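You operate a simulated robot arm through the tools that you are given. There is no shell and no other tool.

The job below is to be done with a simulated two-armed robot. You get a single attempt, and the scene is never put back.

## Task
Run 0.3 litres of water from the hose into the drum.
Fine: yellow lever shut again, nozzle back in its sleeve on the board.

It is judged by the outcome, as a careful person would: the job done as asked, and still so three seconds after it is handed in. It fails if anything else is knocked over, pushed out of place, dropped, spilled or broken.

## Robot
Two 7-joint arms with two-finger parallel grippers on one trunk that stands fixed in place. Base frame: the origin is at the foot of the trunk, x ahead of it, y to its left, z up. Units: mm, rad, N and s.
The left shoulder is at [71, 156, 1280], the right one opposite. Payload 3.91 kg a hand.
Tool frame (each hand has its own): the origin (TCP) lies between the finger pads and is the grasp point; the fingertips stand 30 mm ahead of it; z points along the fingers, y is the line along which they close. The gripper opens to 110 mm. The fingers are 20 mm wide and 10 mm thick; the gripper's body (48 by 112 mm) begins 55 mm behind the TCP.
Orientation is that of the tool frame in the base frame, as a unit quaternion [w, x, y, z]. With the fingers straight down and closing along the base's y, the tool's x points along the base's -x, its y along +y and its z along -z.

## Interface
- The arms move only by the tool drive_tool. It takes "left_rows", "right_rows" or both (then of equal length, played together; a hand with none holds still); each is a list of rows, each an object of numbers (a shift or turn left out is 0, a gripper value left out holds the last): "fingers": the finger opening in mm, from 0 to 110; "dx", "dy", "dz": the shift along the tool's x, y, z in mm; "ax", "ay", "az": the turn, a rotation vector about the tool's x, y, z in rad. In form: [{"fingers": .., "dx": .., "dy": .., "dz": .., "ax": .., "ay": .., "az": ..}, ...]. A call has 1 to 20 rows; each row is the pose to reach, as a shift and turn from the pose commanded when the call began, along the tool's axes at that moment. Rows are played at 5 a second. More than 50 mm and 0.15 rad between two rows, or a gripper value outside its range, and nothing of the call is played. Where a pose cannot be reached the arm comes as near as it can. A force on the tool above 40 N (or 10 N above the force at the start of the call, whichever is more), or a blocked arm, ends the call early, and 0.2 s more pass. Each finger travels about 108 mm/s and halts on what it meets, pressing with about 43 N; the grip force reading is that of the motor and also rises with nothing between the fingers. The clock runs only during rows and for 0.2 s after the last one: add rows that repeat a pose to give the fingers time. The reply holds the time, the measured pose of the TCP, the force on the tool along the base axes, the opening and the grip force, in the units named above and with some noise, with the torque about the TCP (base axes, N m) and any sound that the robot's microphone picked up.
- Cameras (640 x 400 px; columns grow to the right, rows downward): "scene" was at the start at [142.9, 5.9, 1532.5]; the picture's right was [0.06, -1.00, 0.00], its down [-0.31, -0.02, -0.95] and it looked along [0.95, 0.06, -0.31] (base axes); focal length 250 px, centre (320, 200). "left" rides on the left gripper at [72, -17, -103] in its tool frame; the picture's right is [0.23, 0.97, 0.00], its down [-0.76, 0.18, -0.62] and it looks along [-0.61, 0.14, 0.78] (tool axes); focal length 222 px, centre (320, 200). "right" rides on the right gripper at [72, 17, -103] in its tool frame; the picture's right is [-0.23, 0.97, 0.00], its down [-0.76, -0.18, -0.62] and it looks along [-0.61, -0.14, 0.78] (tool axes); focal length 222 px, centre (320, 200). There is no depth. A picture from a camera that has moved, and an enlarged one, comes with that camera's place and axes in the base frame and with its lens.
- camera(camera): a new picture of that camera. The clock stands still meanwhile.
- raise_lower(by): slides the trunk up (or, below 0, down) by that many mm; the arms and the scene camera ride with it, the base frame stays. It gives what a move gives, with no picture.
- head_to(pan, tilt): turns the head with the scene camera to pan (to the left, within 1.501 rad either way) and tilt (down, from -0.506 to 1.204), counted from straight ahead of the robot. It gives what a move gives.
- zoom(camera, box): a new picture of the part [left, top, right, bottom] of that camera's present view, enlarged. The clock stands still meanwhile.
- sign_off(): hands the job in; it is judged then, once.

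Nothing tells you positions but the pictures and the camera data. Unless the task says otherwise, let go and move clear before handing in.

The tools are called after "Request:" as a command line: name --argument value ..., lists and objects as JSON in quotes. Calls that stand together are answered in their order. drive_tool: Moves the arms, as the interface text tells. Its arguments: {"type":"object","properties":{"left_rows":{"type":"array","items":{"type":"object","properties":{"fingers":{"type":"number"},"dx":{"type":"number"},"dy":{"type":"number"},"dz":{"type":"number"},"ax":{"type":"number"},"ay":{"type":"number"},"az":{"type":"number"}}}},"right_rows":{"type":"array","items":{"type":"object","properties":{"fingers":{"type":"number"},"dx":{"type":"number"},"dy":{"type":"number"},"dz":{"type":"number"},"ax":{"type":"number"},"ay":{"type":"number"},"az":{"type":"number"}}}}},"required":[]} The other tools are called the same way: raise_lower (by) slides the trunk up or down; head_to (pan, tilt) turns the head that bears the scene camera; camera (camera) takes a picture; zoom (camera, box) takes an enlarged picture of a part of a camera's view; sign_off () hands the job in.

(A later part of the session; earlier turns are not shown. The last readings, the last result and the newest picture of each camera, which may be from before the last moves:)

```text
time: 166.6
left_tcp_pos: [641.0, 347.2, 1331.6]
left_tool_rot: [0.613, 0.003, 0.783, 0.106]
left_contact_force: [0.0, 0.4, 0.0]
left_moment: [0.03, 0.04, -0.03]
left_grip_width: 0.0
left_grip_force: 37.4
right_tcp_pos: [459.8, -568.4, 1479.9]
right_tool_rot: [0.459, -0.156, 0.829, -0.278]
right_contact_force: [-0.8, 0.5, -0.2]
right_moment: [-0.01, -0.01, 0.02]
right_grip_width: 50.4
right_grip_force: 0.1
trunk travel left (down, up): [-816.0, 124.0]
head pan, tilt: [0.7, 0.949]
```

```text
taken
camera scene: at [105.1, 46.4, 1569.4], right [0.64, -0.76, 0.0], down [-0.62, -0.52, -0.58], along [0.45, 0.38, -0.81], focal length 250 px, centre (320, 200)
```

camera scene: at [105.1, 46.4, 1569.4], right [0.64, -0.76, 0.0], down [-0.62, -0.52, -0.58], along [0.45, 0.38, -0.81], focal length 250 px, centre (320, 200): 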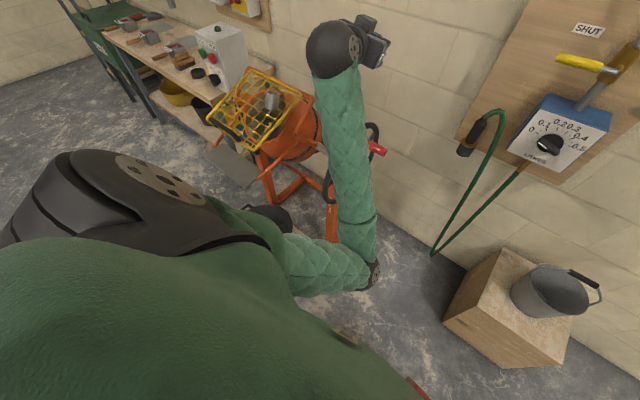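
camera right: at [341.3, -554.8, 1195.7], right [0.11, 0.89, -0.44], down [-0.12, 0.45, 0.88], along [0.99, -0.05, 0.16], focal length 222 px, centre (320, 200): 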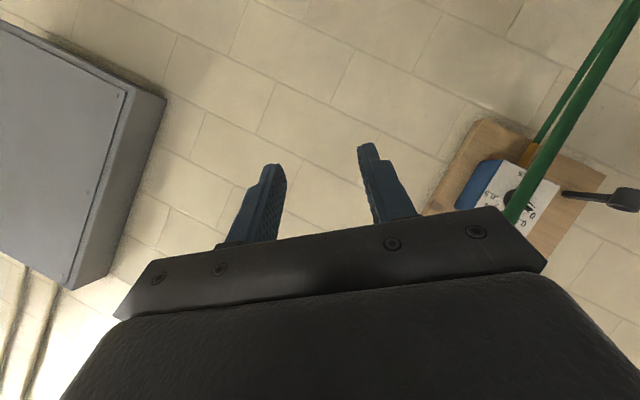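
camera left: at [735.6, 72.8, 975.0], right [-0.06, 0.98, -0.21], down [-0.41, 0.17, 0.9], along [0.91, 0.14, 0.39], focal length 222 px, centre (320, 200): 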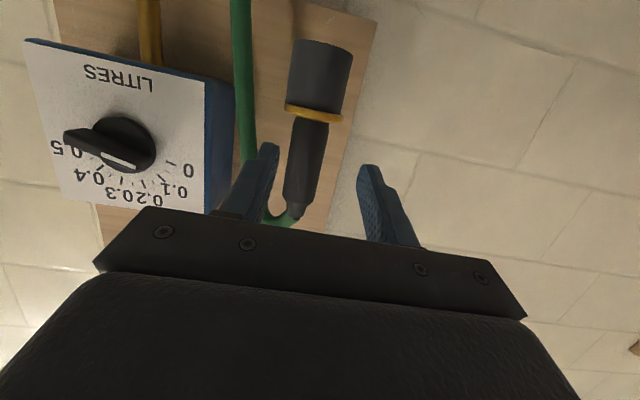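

The elbow has ended up tucked inward and low, which is what limits the arm. I'll turn the hand to point more to the right in place, which should bring the wrist and elbow outward.

Request:
drive_tool --left_rows '[{"ax": 0.058, "ay": -0.0102, "az": 0.0136}, {"ax": 0.144, "ay": -0.0255, "az": 0.0339}, {"ax": 0.23, "ay": -0.0407, "az": 0.0543}, {"ax": 0.3166, "ay": -0.056, "az": 0.0746}, {"ax": 0.4029, "ay": -0.0713, "az": 0.095}, {"ax": 0.489, "ay": -0.0865, "az": 0.1153}, {"ax": 0.5756, "ay": -0.1018, "az": 0.1357}, {"ax": 0.5756, "ay": -0.1018, "az": 0.1357}]'

Request:
camera --camera "scene"

```text
time: 168.4
left_tcp_pos: [641.3, 346.0, 1331.2]
left_tool_rot: [0.616, 0.235, 0.747, -0.084]
left_contact_force: [-0.3, -0.6, -0.1]
left_moment: [0.0, 0.01, 0.02]
left_grip_width: 0.0
left_grip_force: 38.1
right_tcp_pos: [459.5, -569.0, 1481.4]
right_tool_rot: [0.459, -0.157, 0.829, -0.277]
right_contact_force: [0.1, -1.4, 0.0]
right_moment: [0.01, -0.03, 0.02]
right_grip_width: 50.4
right_grip_force: 0.0
trunk travel left (down, up): [-816.0, 124.0]
head pan, tilt: [0.7, 0.949]
```

```text
taken
camera scene: at [105.2, 45.7, 1569.4], right [0.64, -0.76, 0.0], down [-0.62, -0.52, -0.58], along [0.45, 0.38, -0.81], focal length 250 px, centre (320, 200)
```

scene: 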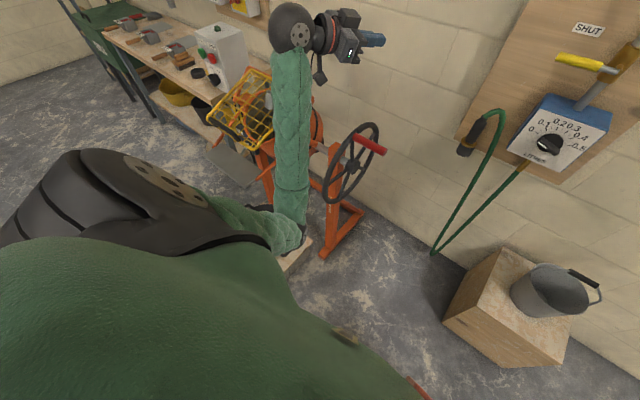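

That swung the elbow outward smoothly. I'll continue moving the hand left and back with a bit more turn.

Request:
drive_tool --left_rows '[{"dx": 2, "dy": 6, "dz": -11, "ax": 0.015, "ay": -0.0026, "az": 0.0036}, {"dx": 5.5, "dy": 17, "dz": -31, "ax": 0.043, "ay": -0.0074, "az": 0.01}, {"dx": 9.3, "dy": 29, "dz": -52, "ax": 0.073, "ay": -0.0125, "az": 0.0172}, {"dx": 13.2, "dy": 41, "dz": -74, "ax": 0.103, "ay": -0.0176, "az": 0.0243}, {"dx": 17, "dy": 53, "dz": -96, "ax": 0.134, "ay": -0.0229, "az": 0.0316}, {"dx": 21, "dy": 65, "dz": -117.5, "ax": 0.164, "ay": -0.028, "az": 0.0387}, {"dx": 24.7, "dy": 76.2, "dz": -137.8, "ax": 0.192, "ay": -0.0328, "az": 0.0453}, {"dx": 24.7, "dy": 76.2, "dz": -137.8, "ax": 0.192, "ay": -0.0328, "az": 0.0453}]'

Request:
camera --camera "scene"

```text
time: 170.2
left_tcp_pos: [552.6, 474.3, 1349.8]
left_tool_rot: [0.606, 0.306, 0.72, -0.144]
left_contact_force: [-0.3, 0.3, 0.7]
left_moment: [0.02, -0.02, 0.04]
left_grip_width: 0.0
left_grip_force: 37.5
right_tcp_pos: [461.3, -569.3, 1481.0]
right_tool_rot: [0.46, -0.156, 0.829, -0.277]
right_contact_force: [0.7, 0.7, 0.0]
right_moment: [-0.03, -0.02, -0.03]
right_grip_width: 50.3
right_grip_force: 0.1
trunk travel left (down, up): [-816.0, 124.0]
head pan, tilt: [0.7, 0.949]
```

```text
taken
camera scene: at [105.6, 46.3, 1569.3], right [0.64, -0.76, 0.0], down [-0.62, -0.52, -0.58], along [0.44, 0.38, -0.81], focal length 250 px, centre (320, 200)
```

scene: 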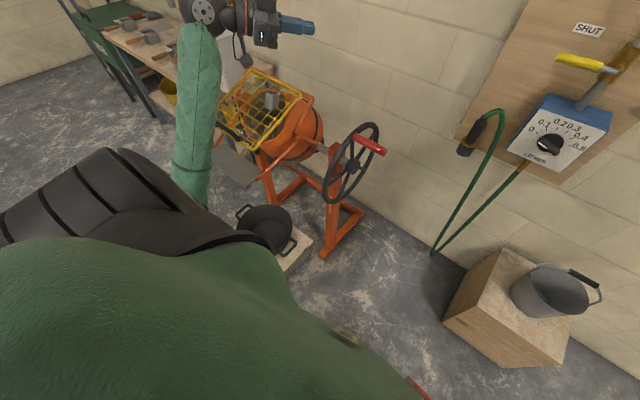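

The elbow is now out to the left and clear. I'll level the hand and pitch it downward in place.

Request:
drive_tool --left_rows '[{"ay": 0.06, "az": -0.03}, {"ay": 0.17, "az": -0.07}, {"ay": 0.29, "az": -0.11}, {"ay": 0.41, "az": -0.15}, {"ay": 0.5, "az": -0.168}, {"ay": 0.5, "az": -0.168}]'

Request:
camera --camera "scene"

```text
time: 171.6
left_tcp_pos: [550.3, 474.5, 1348.1]
left_tool_rot: [0.394, 0.272, 0.871, -0.113]
left_contact_force: [0.0, 0.6, -1.0]
left_moment: [-0.02, -0.01, 0.02]
left_grip_width: 0.0
left_grip_force: 37.9
right_tcp_pos: [460.1, -568.2, 1480.6]
right_tool_rot: [0.459, -0.156, 0.829, -0.278]
right_contact_force: [0.4, 0.9, 0.7]
right_moment: [0.0, 0.0, 0.05]
right_grip_width: 50.3
right_grip_force: 0.1
trunk travel left (down, up): [-816.0, 124.0]
head pan, tilt: [0.7, 0.949]
```

```text
taken
camera scene: at [105.0, 47.1, 1569.3], right [0.64, -0.76, 0.0], down [-0.62, -0.52, -0.58], along [0.45, 0.37, -0.81], focal length 250 px, centre (320, 200)
```

scene: 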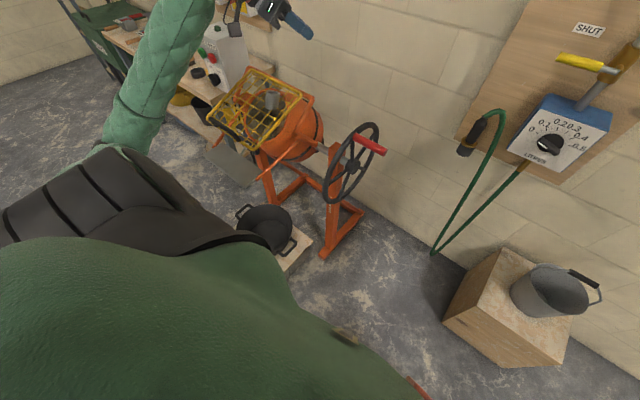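

Going well: the elbow is rising on the outer side. I'll pitch down further and move above the guard's free edge.

Request:
drive_tool --left_rows '[{"dx": 4, "ay": 0.07}, {"dx": 0, "ay": 0.16}, {"dx": 0, "ay": 0.25}, {"dx": 0, "ay": 0.35}, {"dx": 0, "ay": 0.35}]'

Request:
head_to --pan 0.9 --tilt 0.6

Request:
camera --camera "scene"

Request:
camera --camera "left"

```text
time: 172.8
left_tcp_pos: [551.4, 475.6, 1349.3]
left_tool_rot: [0.237, 0.289, 0.925, -0.065]
left_contact_force: [0.2, -0.4, -0.1]
left_moment: [0.0, 0.04, 0.01]
left_grip_width: 0.0
left_grip_force: 38.0
right_tcp_pos: [460.0, -568.0, 1481.0]
right_tool_rot: [0.459, -0.157, 0.829, -0.278]
right_contact_force: [-0.2, -0.7, -0.6]
right_moment: [-0.01, 0.0, -0.01]
right_grip_width: 50.1
right_grip_force: 0.0
trunk travel left (down, up): [-816.0, 124.0]
head pan, tilt: [0.7, 0.949]
```

```text
time: 173.7
left_tcp_pos: [550.4, 474.4, 1349.1]
left_tool_rot: [0.238, 0.288, 0.925, -0.065]
left_contact_force: [-0.7, 0.0, 0.6]
left_moment: [0.02, -0.02, 0.0]
left_grip_width: 0.2
left_grip_force: 37.6
right_tcp_pos: [460.5, -568.6, 1481.8]
right_tool_rot: [0.46, -0.158, 0.829, -0.277]
right_contact_force: [0.6, -0.1, -0.3]
right_moment: [0.0, 0.0, 0.06]
right_grip_width: 50.1
right_grip_force: 0.2
trunk travel left (down, up): [-816.0, 124.0]
head pan, tilt: [0.901, 0.6]
```

```text
taken
camera scene: at [104.2, 69.2, 1597.7], right [0.78, -0.62, 0.0], down [-0.35, -0.44, -0.82], along [0.51, 0.65, -0.57], focal length 250 px, centre (320, 200)
```

scene: 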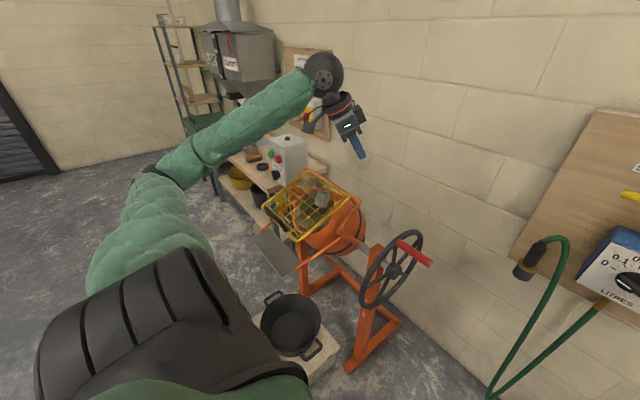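

```text
taken
camera left: at [447.1, 524.9, 1406.8], right [0.39, 0.92, -0.09], down [0.4, -0.08, 0.91], along [0.83, -0.39, -0.4], focal length 222 px, centre (320, 200)
```

left: 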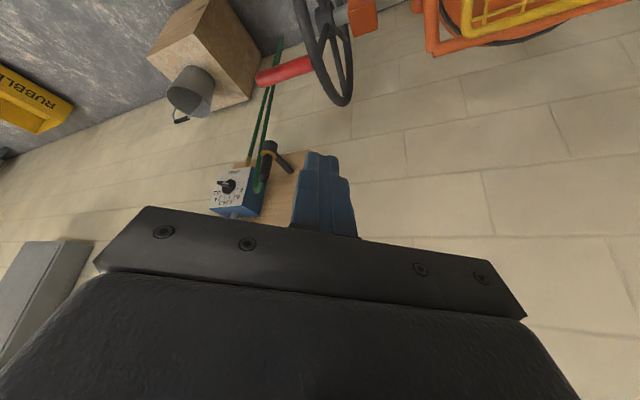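

The arm is back in a good posture with the elbow up and out. I'll move the closed fingertips over the right end of the guard's free edge, staying well above it.

Request:
drive_tool --left_rows '[{"dx": 14, "dy": 2.7, "dz": 0.6}, {"dx": 40, "dy": 7.6, "dz": 1.9}, {"dx": 68, "dy": 13, "dz": 3.2}, {"dx": 96, "dy": 18.3, "dz": 4.5}, {"dx": 124, "dy": 23.6, "dz": 5.8}, {"dx": 152, "dy": 29, "dz": 7.1}, {"dx": 180, "dy": 34.3, "dz": 8.4}, {"dx": 208, "dy": 39.7, "dz": 9.7}, {"dx": 232.8, "dy": 44.4, "dz": 10.8}, {"dx": 232.8, "dy": 44.4, "dz": 10.8}]'

Request:
camera --camera "scene"

Request:
camera --camera "left"

```text
time: 175.9
left_tcp_pos: [410.2, 627.0, 1231.7]
left_tool_rot: [0.237, 0.29, 0.925, -0.064]
left_contact_force: [1.0, 0.2, 0.2]
left_moment: [0.03, 0.03, 0.04]
left_grip_width: 0.0
left_grip_force: 37.5
right_tcp_pos: [459.9, -568.0, 1481.9]
right_tool_rot: [0.459, -0.155, 0.829, -0.278]
right_contact_force: [0.0, -0.3, -0.9]
right_moment: [-0.03, 0.01, -0.04]
right_grip_width: 49.8
right_grip_force: 0.2
trunk travel left (down, up): [-816.0, 124.0]
head pan, tilt: [0.901, 0.6]
```

```text
taken
camera scene: at [104.7, 69.1, 1597.7], right [0.78, -0.62, 0.0], down [-0.35, -0.44, -0.82], along [0.51, 0.65, -0.57], focal length 250 px, centre (320, 200)
```

scene: 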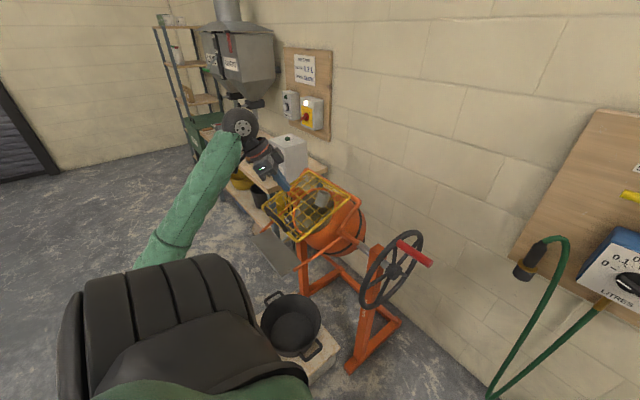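

```text
taken
camera left: at [306.7, 676.3, 1289.0], right [0.39, 0.92, -0.09], down [0.4, -0.08, 0.91], along [0.83, -0.39, -0.4], focal length 222 px, centre (320, 200)
```

left: 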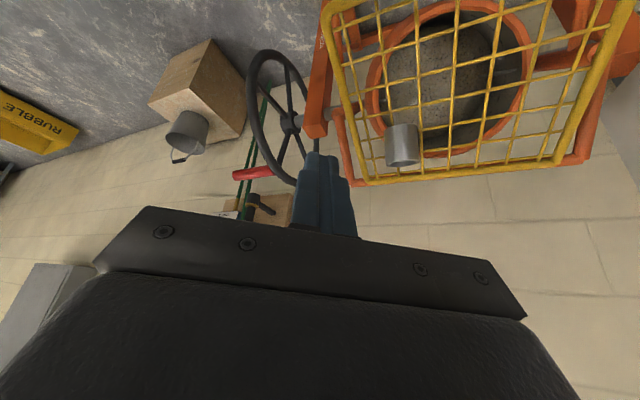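

I'll zoom to check the fingertip over the guard edge.

Request:
zoom --camera "scene" --box '[230, 130, 370, 270]'

```text
2.86 times, centred on (300, 200) of scene
camera zoom: at [104.7, 69.1, 1597.7], right [0.78, -0.62, 0.0], down [-0.35, -0.44, -0.82], along [0.51, 0.65, -0.57], focal length 715 px, centre (377, 200)
```

zoom: 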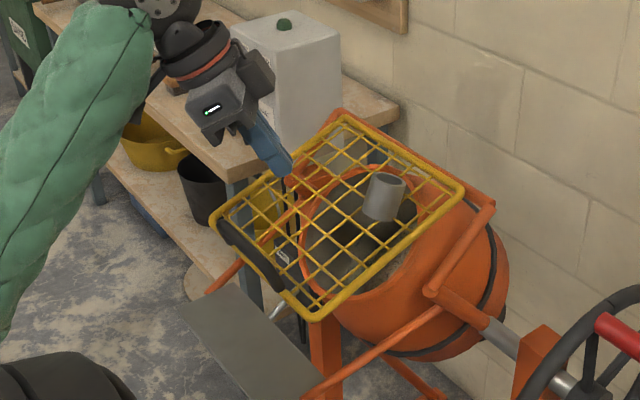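

The tip is above the right end of the guard's free edge. I'll descend to just above the bar.

Request:
drive_tool --left_rows '[{"dx": 12, "dy": -0.4, "dz": 22}, {"dx": 26, "dy": -0.9, "dz": 48}, {"dx": 40, "dy": -1.4, "dz": 74}, {"dx": 54, "dy": -1.9, "dz": 100}, {"dx": 66, "dy": -2.3, "dz": 122}, {"dx": 76, "dy": -2.6, "dz": 140}, {"dx": 76, "dy": -2.6, "dz": 140}]'

Request:
zoom --camera "scene" --box '[230, 150, 370, 290]'

Request:
camera --camera "left"

```text
time: 177.5
left_tcp_pos: [409.8, 629.2, 1071.1]
left_tool_rot: [0.236, 0.289, 0.925, -0.065]
left_contact_force: [-1.0, -0.2, -0.4]
left_moment: [-0.01, 0.0, 0.01]
left_grip_width: 0.0
left_grip_force: 37.6
right_tcp_pos: [460.2, -567.6, 1480.5]
right_tool_rot: [0.459, -0.157, 0.829, -0.278]
right_contact_force: [0.7, -0.5, -0.2]
right_moment: [-0.02, 0.0, 0.01]
right_grip_width: 50.3
right_grip_force: 0.1
trunk travel left (down, up): [-816.0, 124.0]
head pan, tilt: [0.901, 0.6]
```

```text
2.86 times, centred on (300, 220) of scene
camera zoom: at [104.3, 69.3, 1597.8], right [0.78, -0.62, 0.0], down [-0.35, -0.44, -0.82], along [0.51, 0.65, -0.57], focal length 715 px, centre (377, 143)
```

zoom: 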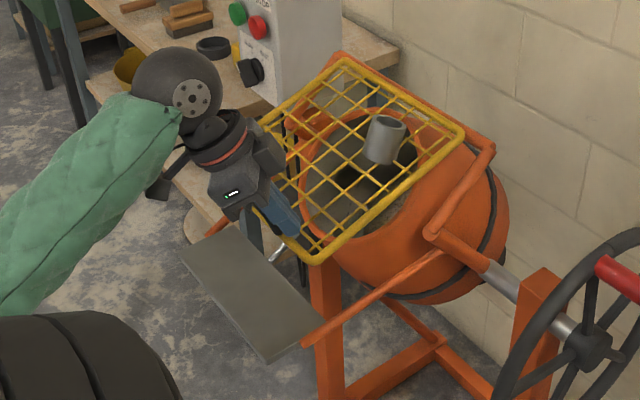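

```text
taken
camera left: at [305.9, 678.3, 1128.9], right [0.39, 0.92, -0.09], down [0.4, -0.08, 0.91], along [0.83, -0.39, -0.4], focal length 222 px, centre (320, 200)
```

left: 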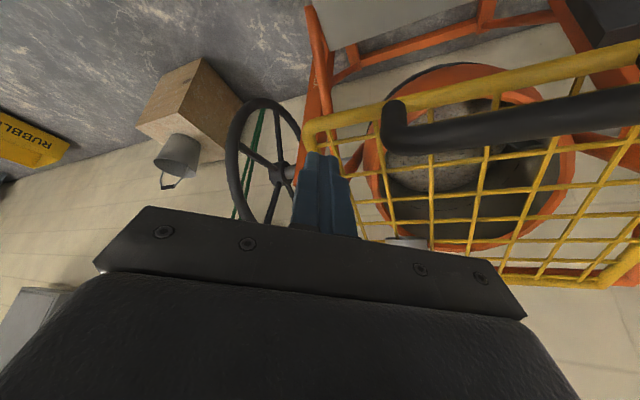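

The tip sits over the bar near the corner. I'll lower to touch it, watching the force.

Request:
drive_tool --left_rows '[{"dx": 3, "dz": 5.3}, {"dx": 5.7, "dz": 10.5}, {"dx": 8.1, "dz": 14.9}, {"dx": 10, "dz": 18.4}, {"dx": 10, "dz": 18.4}]'

Request:
zoom --camera "scene" --box '[250, 190, 350, 290]'

```text
time: 178.7
left_tcp_pos: [410.3, 627.3, 1050.8]
left_tool_rot: [0.237, 0.288, 0.925, -0.065]
left_contact_force: [-0.9, -0.3, 0.5]
left_moment: [-0.02, 0.01, 0.0]
left_grip_width: 0.5
left_grip_force: 37.7
right_tcp_pos: [460.4, -567.5, 1481.0]
right_tool_rot: [0.46, -0.156, 0.829, -0.277]
right_contact_force: [0.2, -0.6, -0.3]
right_moment: [-0.01, 0.0, 0.01]
right_grip_width: 49.9
right_grip_force: 0.1
trunk travel left (down, up): [-816.0, 124.0]
head pan, tilt: [0.901, 0.6]
```

```text
4.00 times, centred on (300, 240) of scene
camera zoom: at [104.1, 69.3, 1597.8], right [0.78, -0.62, 0.0], down [-0.35, -0.44, -0.83], along [0.51, 0.65, -0.56], focal length 1001 px, centre (400, 40)
```

zoom: 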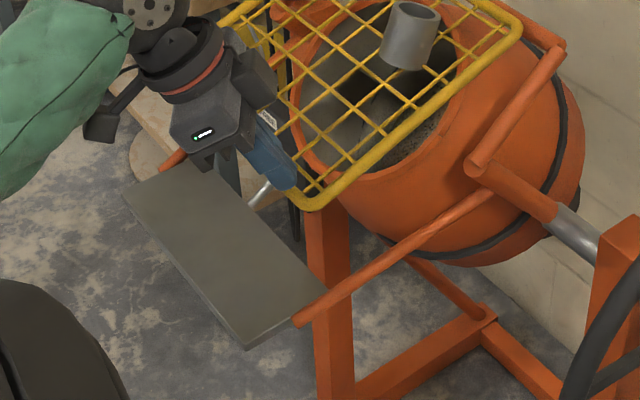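

I'll check from the hand camera where the tip is relative to the bar.

Request:
zoom --camera "left" --box '[240, 60, 420, 250]'

```text
2.11 times, centred on (330, 155) of left
camera zoom: at [307.3, 676.2, 1107.9], right [0.39, 0.92, -0.09], down [0.4, -0.08, 0.91], along [0.83, -0.39, -0.4], focal length 468 px, centre (299, 295)
```

zoom: 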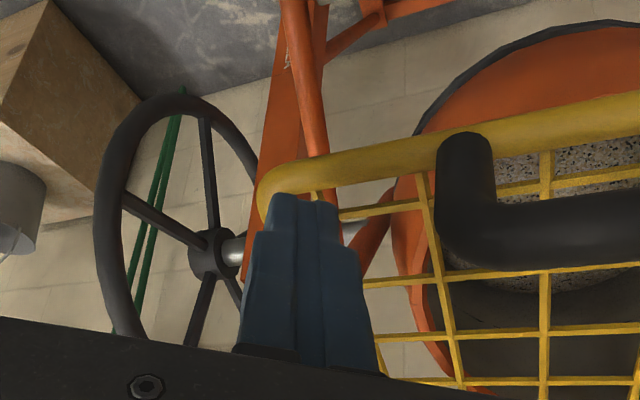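

The tip is right above the bar, a few millimetres short of contact. I'll push down along the hinge arc in small steps with force checks.

Request:
drive_tool --left_rows '[{"dx": 2, "dy": 0.5, "dz": 5}, {"dx": 2.5, "dy": 1.5, "dz": 10.5}, {"dx": 3, "dy": 3, "dz": 16}, {"dx": 3.5, "dy": 4.5, "dz": 21}, {"dx": 3.5, "dy": 4.5, "dz": 21}]'

Request:
zoom --camera "scene" --box '[230, 150, 370, 290]'

Request:
zoom --camera "left" --box '[240, 60, 420, 250]'

```text
time: 179.9
left_tcp_pos: [421.4, 627.7, 1030.1]
left_tool_rot: [0.237, 0.289, 0.925, -0.064]
left_contact_force: [0.8, -0.1, 0.0]
left_moment: [-0.02, 0.02, 0.0]
left_grip_width: 0.4
left_grip_force: 37.8
right_tcp_pos: [459.9, -568.5, 1482.1]
right_tool_rot: [0.46, -0.156, 0.829, -0.277]
right_contact_force: [0.0, -0.1, 0.7]
right_moment: [-0.05, -0.03, 0.0]
right_grip_width: 50.1
right_grip_force: 0.1
trunk travel left (down, up): [-816.0, 124.0]
head pan, tilt: [0.901, 0.6]
```

```text
2.86 times, centred on (300, 220) of scene
camera zoom: at [104.1, 69.3, 1597.8], right [0.78, -0.62, 0.0], down [-0.35, -0.44, -0.83], along [0.51, 0.65, -0.56], focal length 715 px, centre (377, 143)
```

zoom: 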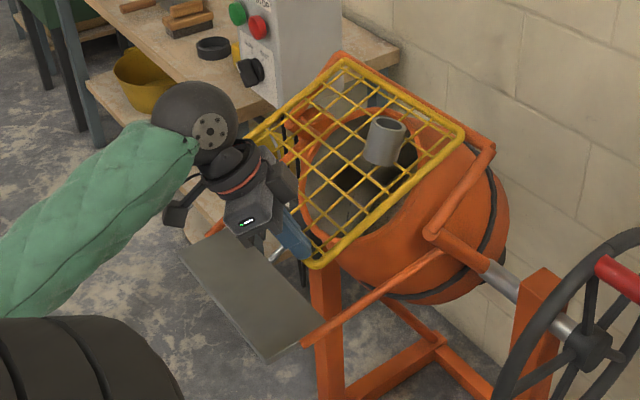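

```text
2.11 times, centred on (330, 155) of left
camera zoom: at [317.0, 676.2, 1087.0], right [0.39, 0.92, -0.09], down [0.4, -0.08, 0.91], along [0.83, -0.39, -0.4], focal length 468 px, centre (299, 295)
```

zoom: 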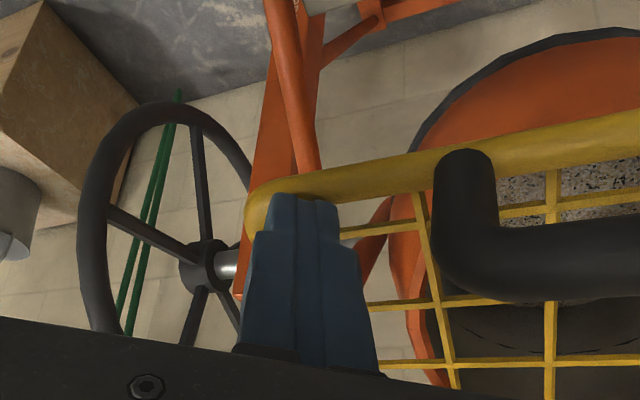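

The guard is following with very little force. I'll continue down along the arc.

Request:
drive_tool --left_rows '[{"dx": 0.4, "dy": 1.5, "dz": 5.5}, {"dx": 0.8, "dy": 2.9, "dz": 11}, {"dx": 1.2, "dy": 4.4, "dz": 16.5}, {"dx": 1.6, "dy": 5.9, "dz": 22}, {"dx": 1.6, "dy": 5.9, "dz": 22}]'

Request:
zoom --camera "scene" --box '[230, 150, 370, 290]'

Request:
zoom --camera "left" --box '[240, 60, 420, 250]'

```text
time: 181.1
left_tcp_pos: [430.5, 627.8, 1010.3]
left_tool_rot: [0.237, 0.289, 0.925, -0.065]
left_contact_force: [-0.6, 0.9, -0.7]
left_moment: [0.0, -0.01, -0.01]
left_grip_width: 0.1
left_grip_force: 37.6
right_tcp_pos: [460.4, -567.6, 1482.1]
right_tool_rot: [0.459, -0.156, 0.829, -0.279]
right_contact_force: [-0.4, -0.1, 0.8]
right_moment: [-0.05, 0.0, -0.01]
right_grip_width: 50.0
right_grip_force: 0.2
trunk travel left (down, up): [-816.0, 124.0]
head pan, tilt: [0.901, 0.6]
```

```text
2.86 times, centred on (300, 220) of scene
camera zoom: at [104.0, 69.3, 1597.8], right [0.78, -0.62, 0.0], down [-0.35, -0.44, -0.83], along [0.51, 0.65, -0.56], focal length 715 px, centre (377, 143)
```

zoom: 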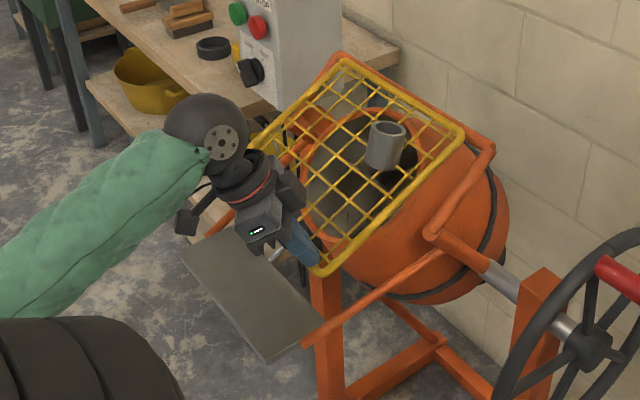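

```text
2.11 times, centred on (330, 155) of left
camera zoom: at [327.4, 676.8, 1068.6], right [0.39, 0.92, -0.09], down [0.4, -0.08, 0.91], along [0.83, -0.39, -0.4], focal length 468 px, centre (299, 295)
```

zoom: 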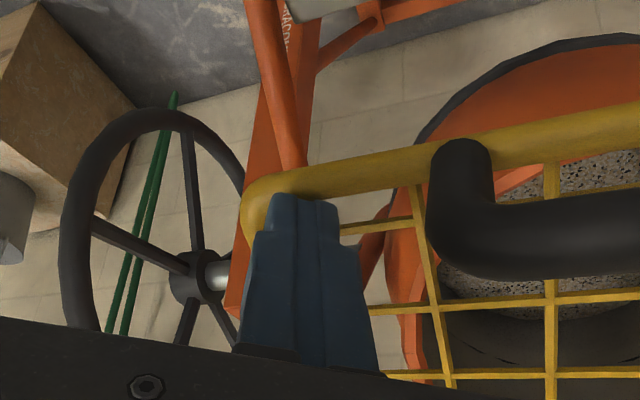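

It follows nicely; the collar is straightening up. I'll keep going until I feel the stop.

Request:
drive_tool --left_rows '[{"dx": 0.4, "dy": 1.5, "dz": 5.5}, {"dx": 0.8, "dy": 2.9, "dz": 11}, {"dx": 1.2, "dy": 4.4, "dz": 16.5}, {"dx": 1.2, "dy": 4.4, "dz": 16.5}]'

Request:
zoom --camera "scene" --box '[230, 150, 370, 290]'

```text
time: 182.1
left_tcp_pos: [439.1, 627.1, 996.5]
left_tool_rot: [0.237, 0.288, 0.925, -0.064]
left_contact_force: [-0.3, -0.3, -0.2]
left_moment: [-0.02, -0.01, 0.03]
left_grip_width: 0.1
left_grip_force: 37.7
right_tcp_pos: [460.0, -568.1, 1480.2]
right_tool_rot: [0.46, -0.156, 0.829, -0.278]
right_contact_force: [0.0, 0.4, 0.1]
right_moment: [0.0, 0.01, -0.03]
right_grip_width: 50.3
right_grip_force: 0.1
trunk travel left (down, up): [-816.0, 124.0]
head pan, tilt: [0.901, 0.6]
```

```text
2.86 times, centred on (300, 220) of scene
camera zoom: at [104.1, 69.3, 1597.8], right [0.78, -0.62, 0.0], down [-0.35, -0.44, -0.83], along [0.51, 0.65, -0.56], focal length 715 px, centre (377, 143)
```

zoom: 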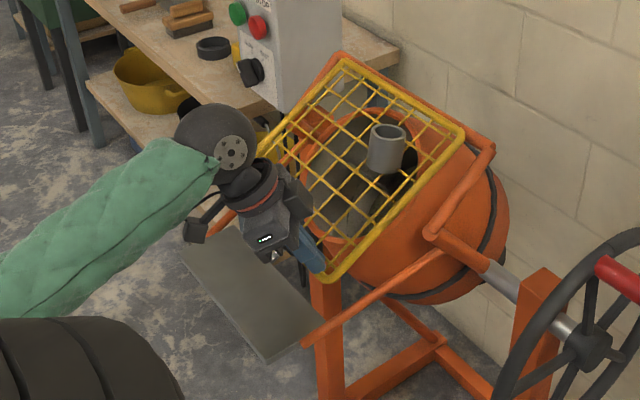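

The collar is nearly vertical again, about 5° to go. I'll continue to the stop.

Request:
drive_tool --left_rows '[{"dx": 0, "dy": 1.6, "dz": 5.5}, {"dx": -0.2, "dy": 3.2, "dz": 11}, {"dx": -0.4, "dy": 4.8, "dz": 16}, {"dx": -0.4, "dy": 4.8, "dz": 16}]'

Request:
zoom --camera "scene" --box '[230, 150, 370, 290]'

Request:
zoom --camera "left" --box '[240, 60, 420, 250]'

```text
time: 183.1
left_tcp_pos: [450.3, 626.5, 981.9]
left_tool_rot: [0.237, 0.288, 0.926, -0.064]
left_contact_force: [-0.1, -0.4, 0.6]
left_moment: [0.02, 0.0, 0.01]
left_grip_width: 0.2
left_grip_force: 37.8
right_tcp_pos: [460.3, -568.4, 1481.5]
right_tool_rot: [0.459, -0.157, 0.829, -0.279]
right_contact_force: [1.3, -0.8, 0.4]
right_moment: [0.0, 0.0, -0.01]
right_grip_width: 49.9
right_grip_force: 0.1
trunk travel left (down, up): [-816.0, 124.0]
head pan, tilt: [0.901, 0.6]
```

```text
2.86 times, centred on (300, 220) of scene
camera zoom: at [104.1, 69.3, 1597.8], right [0.78, -0.62, 0.0], down [-0.35, -0.44, -0.83], along [0.51, 0.65, -0.56], focal length 715 px, centre (377, 143)
```

zoom: 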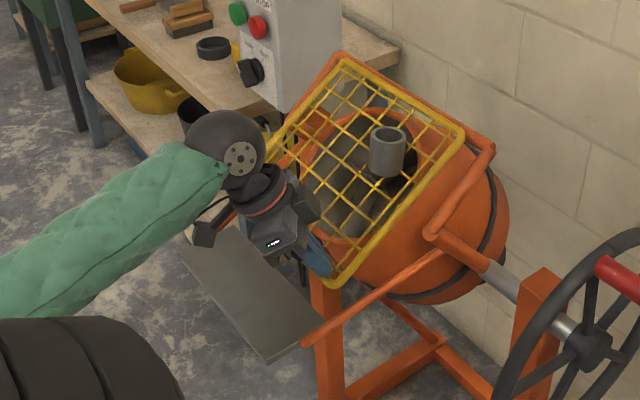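

```text
2.11 times, centred on (330, 155) of left
camera zoom: at [346.0, 677.2, 1040.0], right [0.39, 0.92, -0.09], down [0.4, -0.08, 0.91], along [0.83, -0.39, -0.4], focal length 468 px, centre (299, 295)
```

zoom: 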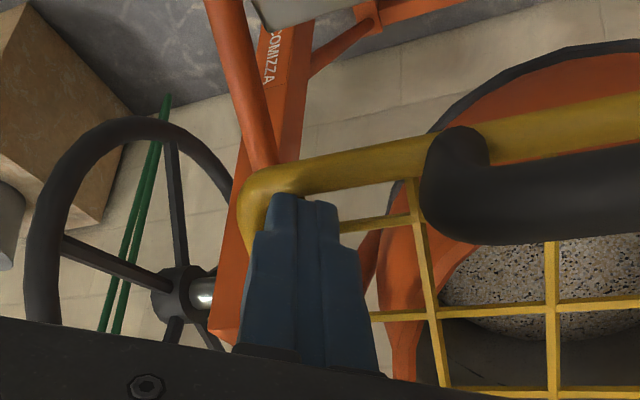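

The guard is close to its original place. To judge exactly, I'll lift the finger away and recreate the camera pose of my first view of the drum for a direct comparison.

Request:
drive_tool --left_rows '[{"dx": -10, "dz": -18}, {"dx": -25, "dz": -46}, {"dx": -45, "dz": -83}, {"dx": -66, "dz": -121}, {"dx": -88, "dz": -162}, {"dx": -88, "dz": -162}]'

Request:
raise_lower --by -91

Request:
head_to --pan 0.7 --tilt 0.6

Request:
zoom --camera "scene" --box '[210, 140, 400, 260]'

Request:
zoom --camera "scene" --box '[240, 150, 320, 210]'

```text
time: 184.5
left_tcp_pos: [446.7, 625.2, 1165.2]
left_tool_rot: [0.236, 0.289, 0.925, -0.065]
left_contact_force: [-0.4, 0.6, -0.2]
left_moment: [0.04, 0.01, 0.03]
left_grip_width: 0.0
left_grip_force: 37.7
right_tcp_pos: [460.2, -567.9, 1480.8]
right_tool_rot: [0.46, -0.157, 0.829, -0.277]
right_contact_force: [0.9, 0.3, -0.1]
right_moment: [0.01, 0.01, 0.06]
right_grip_width: 50.0
right_grip_force: 0.1
trunk travel left (down, up): [-816.0, 124.0]
head pan, tilt: [0.901, 0.6]
```

```text
time: 185.7
left_tcp_pos: [447.7, 624.5, 1073.6]
left_tool_rot: [0.237, 0.288, 0.925, -0.065]
left_contact_force: [-0.6, 0.0, 0.2]
left_moment: [0.0, 0.0, -0.02]
left_grip_width: 0.0
left_grip_force: 37.6
right_tcp_pos: [459.9, -567.4, 1390.1]
right_tool_rot: [0.459, -0.156, 0.829, -0.279]
right_contact_force: [0.2, -0.3, 0.2]
right_moment: [0.0, 0.01, -0.01]
right_grip_width: 50.3
right_grip_force: 0.1
trunk travel left (down, up): [-725.0, 215.0]
head pan, tilt: [0.901, 0.6]
```

```text
time: 186.5
left_tcp_pos: [448.1, 625.4, 1073.5]
left_tool_rot: [0.236, 0.288, 0.926, -0.065]
left_contact_force: [-0.2, 0.4, -0.7]
left_moment: [0.0, -0.02, 0.04]
left_grip_width: 0.0
left_grip_force: 37.5
right_tcp_pos: [460.9, -568.5, 1389.4]
right_tool_rot: [0.46, -0.156, 0.829, -0.278]
right_contact_force: [-0.2, -1.0, -0.1]
right_moment: [0.04, -0.04, -0.01]
right_grip_width: 50.0
right_grip_force: 0.1
trunk travel left (down, up): [-725.0, 215.0]
head pan, tilt: [0.7, 0.6]
```

```text
3.33 times, centred on (305, 200) of scene
camera zoom: at [116.8, 57.1, 1506.8], right [0.64, -0.76, 0.0], down [-0.43, -0.36, -0.82], along [0.63, 0.53, -0.57], focal length 834 px, centre (370, 200)
```

zoom: 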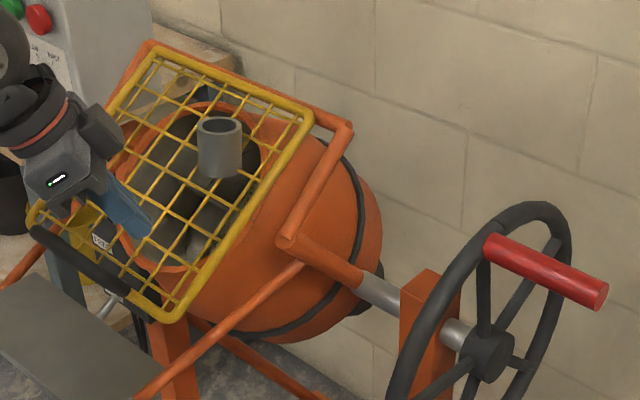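

```text
6.67 times, centred on (280, 180) of scene
camera zoom: at [116.8, 57.1, 1506.8], right [0.64, -0.76, 0.0], down [-0.43, -0.36, -0.82], along [0.63, 0.53, -0.57], focal length 1669 px, centre (587, 333)
```

zoom: 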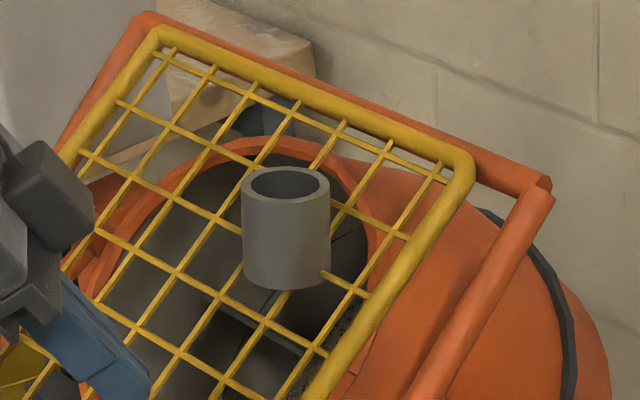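

Compared with the first image, the guard's free edge still needs about 15 mm more to be fully down. I'll press it the rest of the way.

Request:
drive_tool --left_rows '[{"dx": 10, "dy": 0.3, "dz": 20}, {"dx": 23, "dy": 0.8, "dz": 45}, {"dx": 36.4, "dy": 1.2, "dz": 71.1}, {"dx": 39, "dy": 2.9, "dz": 80}, {"dx": 40.5, "dy": 4.6, "dz": 88}, {"dx": 41.5, "dy": 5.7, "dz": 93}, {"dx": 41.5, "dy": 5.7, "dz": 93}]'

Request:
zoom --camera "scene" --box '[210, 140, 400, 260]'

Request:
zoom --camera "scene" --box '[240, 150, 320, 210]'

```text
time: 188.1
left_tcp_pos: [457.9, 627.9, 971.4]
left_tool_rot: [0.237, 0.288, 0.925, -0.065]
left_contact_force: [0.6, -0.3, -0.1]
left_moment: [0.02, -0.03, 0.03]
left_grip_width: 0.0
left_grip_force: 37.9
right_tcp_pos: [459.9, -567.7, 1389.5]
right_tool_rot: [0.46, -0.155, 0.829, -0.278]
right_contact_force: [0.4, 0.4, -0.3]
right_moment: [-0.01, 0.0, -0.01]
right_grip_width: 50.2
right_grip_force: 0.0
trunk travel left (down, up): [-725.0, 215.0]
head pan, tilt: [0.7, 0.6]
```

```text
3.33 times, centred on (305, 200) of scene
camera zoom: at [116.8, 57.0, 1506.8], right [0.64, -0.76, 0.0], down [-0.43, -0.36, -0.83], along [0.63, 0.53, -0.56], focal length 834 px, centre (370, 200)
```

zoom: 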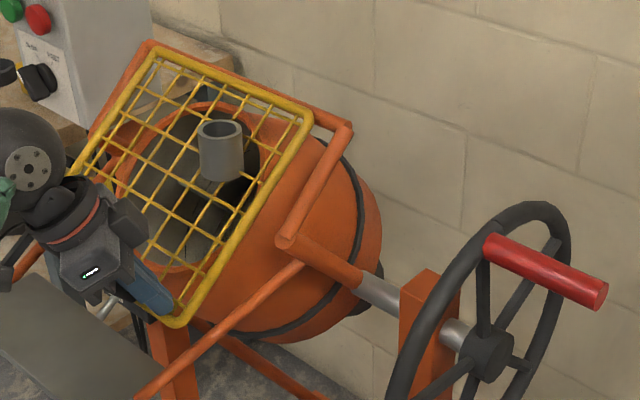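

```text
6.67 times, centred on (280, 180) of scene
camera zoom: at [116.8, 57.0, 1506.8], right [0.64, -0.76, 0.0], down [-0.43, -0.36, -0.83], along [0.63, 0.53, -0.56], focal length 1669 px, centre (587, 333)
```

zoom: 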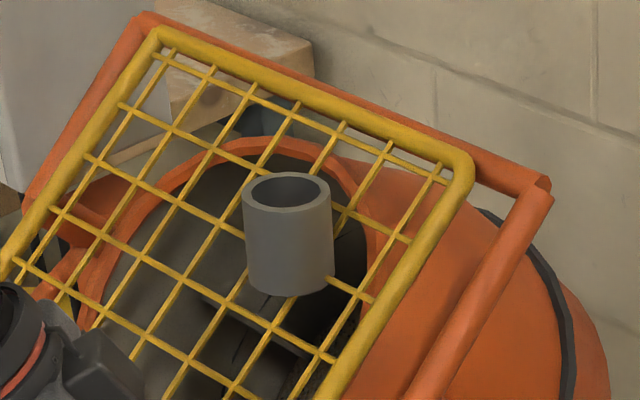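

Nearly there: about 8 mm more by comparison. I'll press further, feeling for the stop.

Request:
drive_tool --left_rows '[{"dx": 0, "dy": 1.3, "dz": 4.5}, {"dx": -0.2, "dy": 2.6, "dz": 8.5}, {"dx": -0.3, "dy": 3.8, "dz": 12}, {"dx": -0.3, "dy": 3.8, "dz": 12}]'

Request:
zoom --camera "scene" --box '[240, 150, 320, 210]'

Request:
zoom --camera "left" --box '[240, 60, 420, 250]'

```text
time: 189.1
left_tcp_pos: [465.8, 626.2, 959.4]
left_tool_rot: [0.237, 0.289, 0.925, -0.065]
left_contact_force: [0.7, -0.8, -0.3]
left_moment: [-0.01, 0.01, 0.01]
left_grip_width: 0.0
left_grip_force: 37.2
right_tcp_pos: [459.2, -567.1, 1391.0]
right_tool_rot: [0.46, -0.157, 0.829, -0.277]
right_contact_force: [0.1, 0.2, -0.3]
right_moment: [0.02, -0.01, 0.01]
right_grip_width: 50.2
right_grip_force: 0.0
trunk travel left (down, up): [-725.0, 215.0]
head pan, tilt: [0.7, 0.6]
```

```text
6.67 times, centred on (280, 180) of scene
camera zoom: at [116.8, 57.1, 1506.8], right [0.64, -0.76, 0.0], down [-0.43, -0.36, -0.82], along [0.63, 0.53, -0.57], focal length 1669 px, centre (587, 333)
```

zoom: 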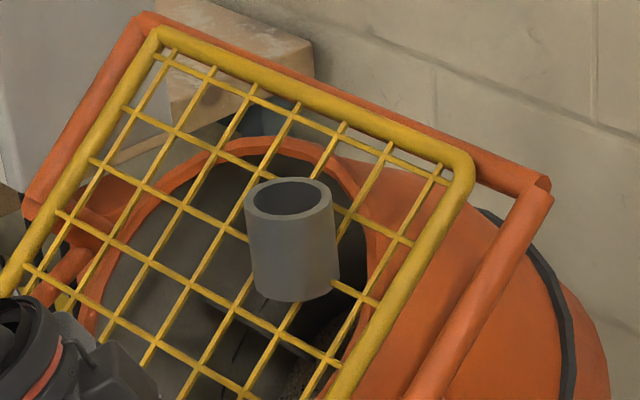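

```text
2.11 times, centred on (330, 155) of left
camera zoom: at [360.8, 676.5, 1018.0], right [0.39, 0.92, -0.09], down [0.4, -0.08, 0.91], along [0.83, -0.39, -0.4], focal length 468 px, centre (299, 295)
```

zoom: 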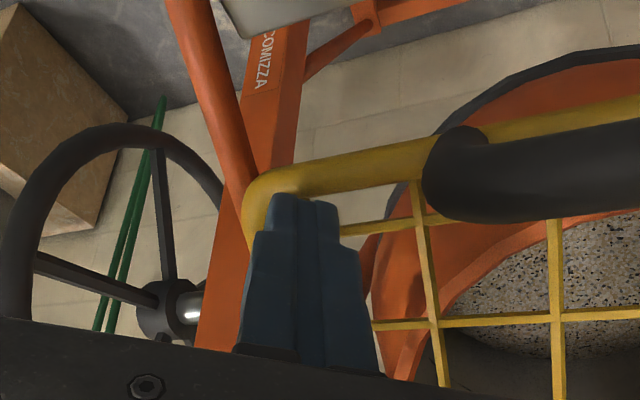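

The collar's tilt and mesh lines now match the first picture. I'll press 4 mm more to see whether this is the stop.

Request:
drive_tool --left_rows '[{"dx": 0, "dy": 0.6, "dz": 2}, {"dx": 0, "dy": 1.2, "dz": 4}, {"dx": 0, "dy": 1.2, "dz": 4}]'

Request:
zoom --camera "scene" --box '[240, 150, 320, 210]'

```text
time: 189.9
left_tcp_pos: [465.3, 627.5, 957.9]
left_tool_rot: [0.237, 0.288, 0.926, -0.063]
left_contact_force: [-4.6, 4.4, 12.0]
left_moment: [0.07, -0.19, 0.09]
left_grip_width: 0.0
left_grip_force: 38.2
right_tcp_pos: [460.3, -568.9, 1390.6]
right_tool_rot: [0.46, -0.156, 0.829, -0.278]
right_contact_force: [0.3, 0.3, -0.6]
right_moment: [0.0, 0.0, 0.03]
right_grip_width: 50.1
right_grip_force: 0.0
trunk travel left (down, up): [-725.0, 215.0]
head pan, tilt: [0.7, 0.6]
```

```text
6.67 times, centred on (280, 180) of scene
camera zoom: at [115.7, 56.8, 1507.0], right [0.64, -0.76, 0.0], down [-0.43, -0.36, -0.83], along [0.63, 0.53, -0.56], focal length 1669 px, centre (587, 333)
```

zoom: 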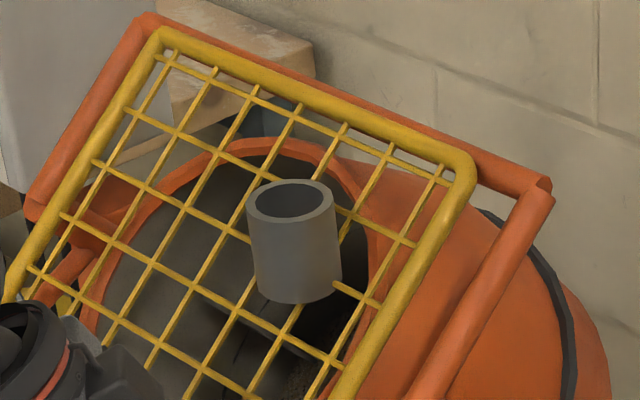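

Contact force rises to 12 N: the guard is fully closed on its stop. I'll lift the finger straight up and clear, then check everything.

Request:
drive_tool --left_rows '[{"dx": -5, "dz": -9}, {"dx": -16, "dz": -29}, {"dx": -34, "dz": -63}, {"dx": -54, "dz": -100}, {"dx": -75, "dz": -138}, {"dx": -96, "dz": -176}, {"dx": -117, "dz": -214}, {"dx": -117, "dz": -214}]'

Request:
zoom --camera "scene" --box '[210, 140, 400, 260]'

Request:
zoom --camera "scene" --box '[240, 150, 320, 210]'

Request:
camera --camera "scene"

```text
time: 191.7
left_tcp_pos: [465.7, 620.0, 1204.4]
left_tool_rot: [0.237, 0.288, 0.926, -0.065]
left_contact_force: [-0.1, 0.4, 1.2]
left_moment: [0.03, 0.0, 0.01]
left_grip_width: 0.0
left_grip_force: 37.7
right_tcp_pos: [459.6, -567.5, 1391.1]
right_tool_rot: [0.46, -0.157, 0.829, -0.278]
right_contact_force: [-0.8, -0.8, -0.2]
right_moment: [0.0, -0.02, -0.01]
right_grip_width: 50.0
right_grip_force: 0.2
trunk travel left (down, up): [-725.0, 215.0]
head pan, tilt: [0.7, 0.6]
```

```text
3.33 times, centred on (305, 200) of scene
camera zoom: at [116.5, 57.5, 1506.8], right [0.64, -0.76, 0.0], down [-0.43, -0.36, -0.82], along [0.63, 0.53, -0.57], focal length 834 px, centre (370, 200)
```

zoom: 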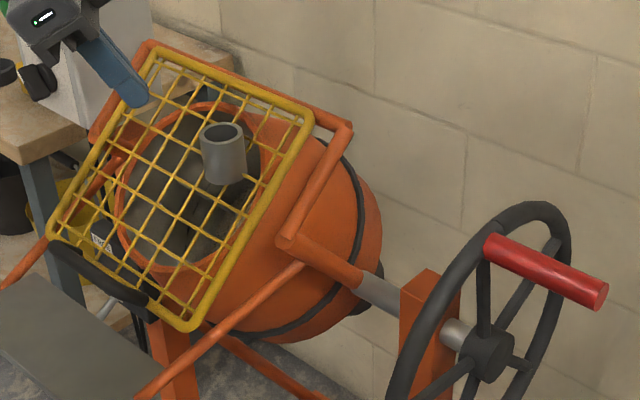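

```text
6.67 times, centred on (280, 180) of scene
camera zoom: at [116.5, 57.5, 1506.8], right [0.64, -0.76, 0.0], down [-0.43, -0.36, -0.82], along [0.63, 0.53, -0.57], focal length 1669 px, centre (587, 333)
```

zoom: 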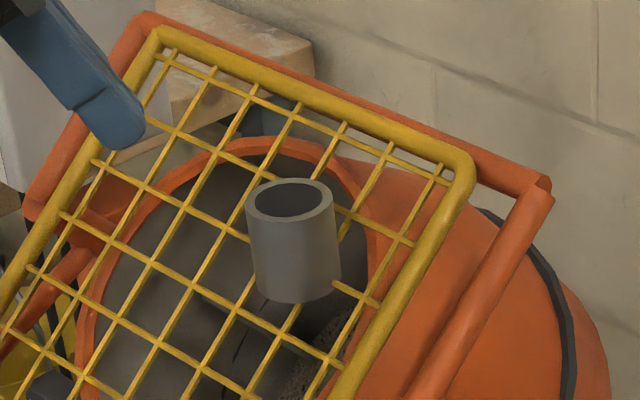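

```text
taken
camera scene: at [116.5, 57.5, 1506.8], right [0.64, -0.76, 0.0], down [-0.43, -0.36, -0.82], along [0.63, 0.53, -0.57], focal length 250 px, centre (320, 200)
```

scene: 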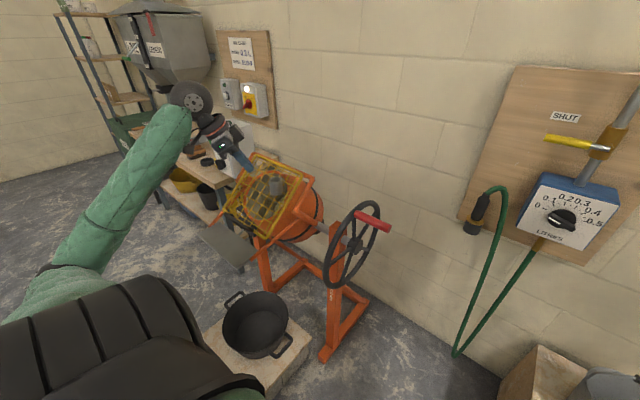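

The guard matches its original position, and the pot, wheel, lever and nozzle all look right. I'll verify the nozzle and lever close up and check the right side of the room, since the arms swung there.

Request:
zoom --camera "scene" --box '[440, 80, 640, 300]'

Request:
head_to --pan -0.5 --tilt 0.4

Request:
camera --camera "scene"

Request:
head_to --pan 0.061 --tilt 0.319

Request:
camera --camera "scene"

Request:
zoom --camera "scene" --box '[280, 130, 420, 300]'

```text
1.82 times, centred on (540, 190) of scene
camera zoom: at [116.5, 57.5, 1506.8], right [0.64, -0.76, 0.0], down [-0.43, -0.36, -0.82], along [0.63, 0.53, -0.57], focal length 455 px, centre (-80, 218)
```

zoom: 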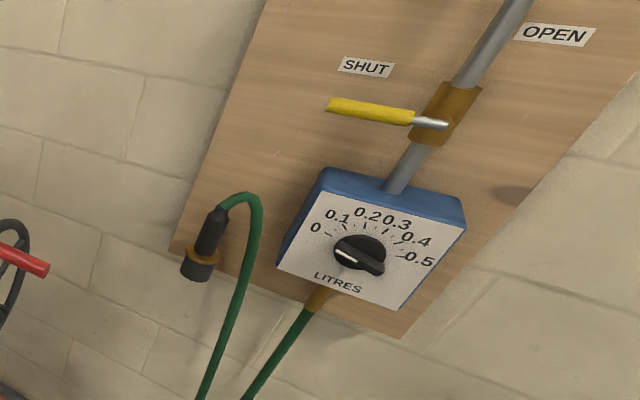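

```text
time: 193.1
left_tcp_pos: [465.1, 618.4, 1203.8]
left_tool_rot: [0.236, 0.289, 0.926, -0.066]
left_contact_force: [-0.4, 0.1, -0.5]
left_moment: [0.01, 0.0, -0.02]
left_grip_width: 0.1
left_grip_force: 37.7
right_tcp_pos: [460.9, -566.9, 1389.2]
right_tool_rot: [0.46, -0.156, 0.829, -0.277]
right_contact_force: [0.6, 0.3, 0.1]
right_moment: [-0.04, -0.03, 0.0]
right_grip_width: 49.9
right_grip_force: 0.0
trunk travel left (down, up): [-725.0, 215.0]
head pan, tilt: [-0.499, 0.4]
```

```text
taken
camera scene: at [130.6, -44.2, 1525.0], right [-0.48, -0.88, 0.0], down [-0.34, 0.19, -0.92], along [0.81, -0.44, -0.39], focal length 250 px, centre (320, 200)
```

scene: 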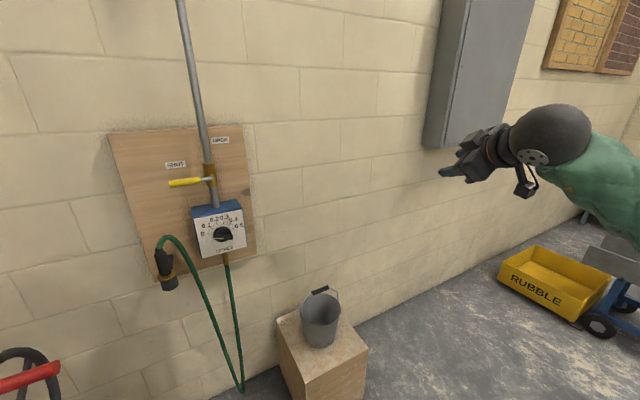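

```text
time: 194.0
left_tcp_pos: [464.3, 618.3, 1204.9]
left_tool_rot: [0.237, 0.288, 0.926, -0.064]
left_contact_force: [-0.3, 0.2, -0.2]
left_moment: [0.01, 0.02, 0.02]
left_grip_width: 0.0
left_grip_force: 37.9
right_tcp_pos: [458.9, -568.0, 1389.5]
right_tool_rot: [0.46, -0.157, 0.829, -0.277]
right_contact_force: [-0.1, 0.1, 0.5]
right_moment: [-0.01, -0.01, 0.01]
right_grip_width: 50.3
right_grip_force: 0.1
trunk travel left (down, up): [-725.0, 215.0]
head pan, tilt: [0.061, 0.319]
```

```text
taken
camera scene: at [142.4, 5.7, 1532.4], right [0.06, -1.0, 0.0], down [-0.31, -0.02, -0.95], along [0.95, 0.06, -0.31], focal length 250 px, centre (320, 200)
```

scene: 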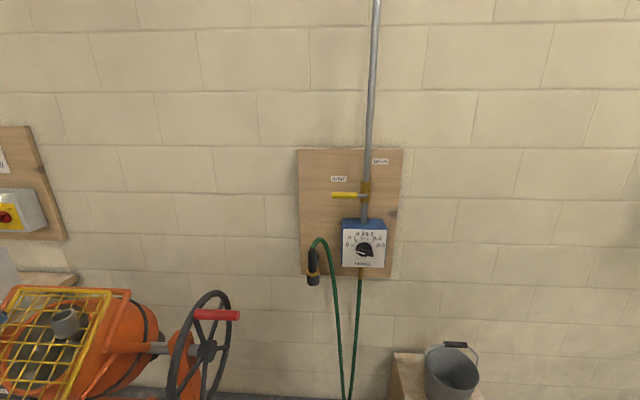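

```text
2.35 times, centred on (350, 215) of scene
camera zoom: at [142.4, 5.7, 1532.4], right [0.06, -1.0, 0.0], down [-0.31, -0.02, -0.95], along [0.95, 0.06, -0.31], focal length 589 px, centre (249, 165)
```

zoom: 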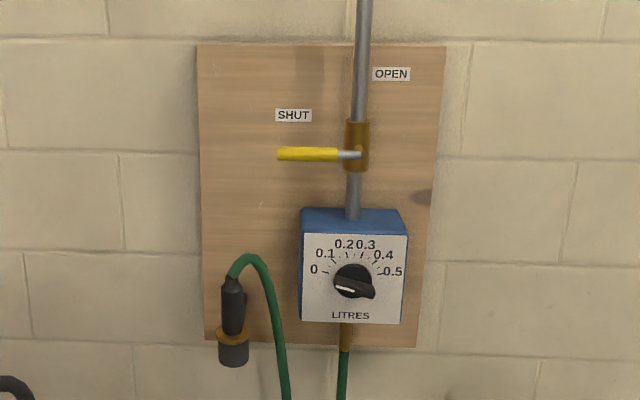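

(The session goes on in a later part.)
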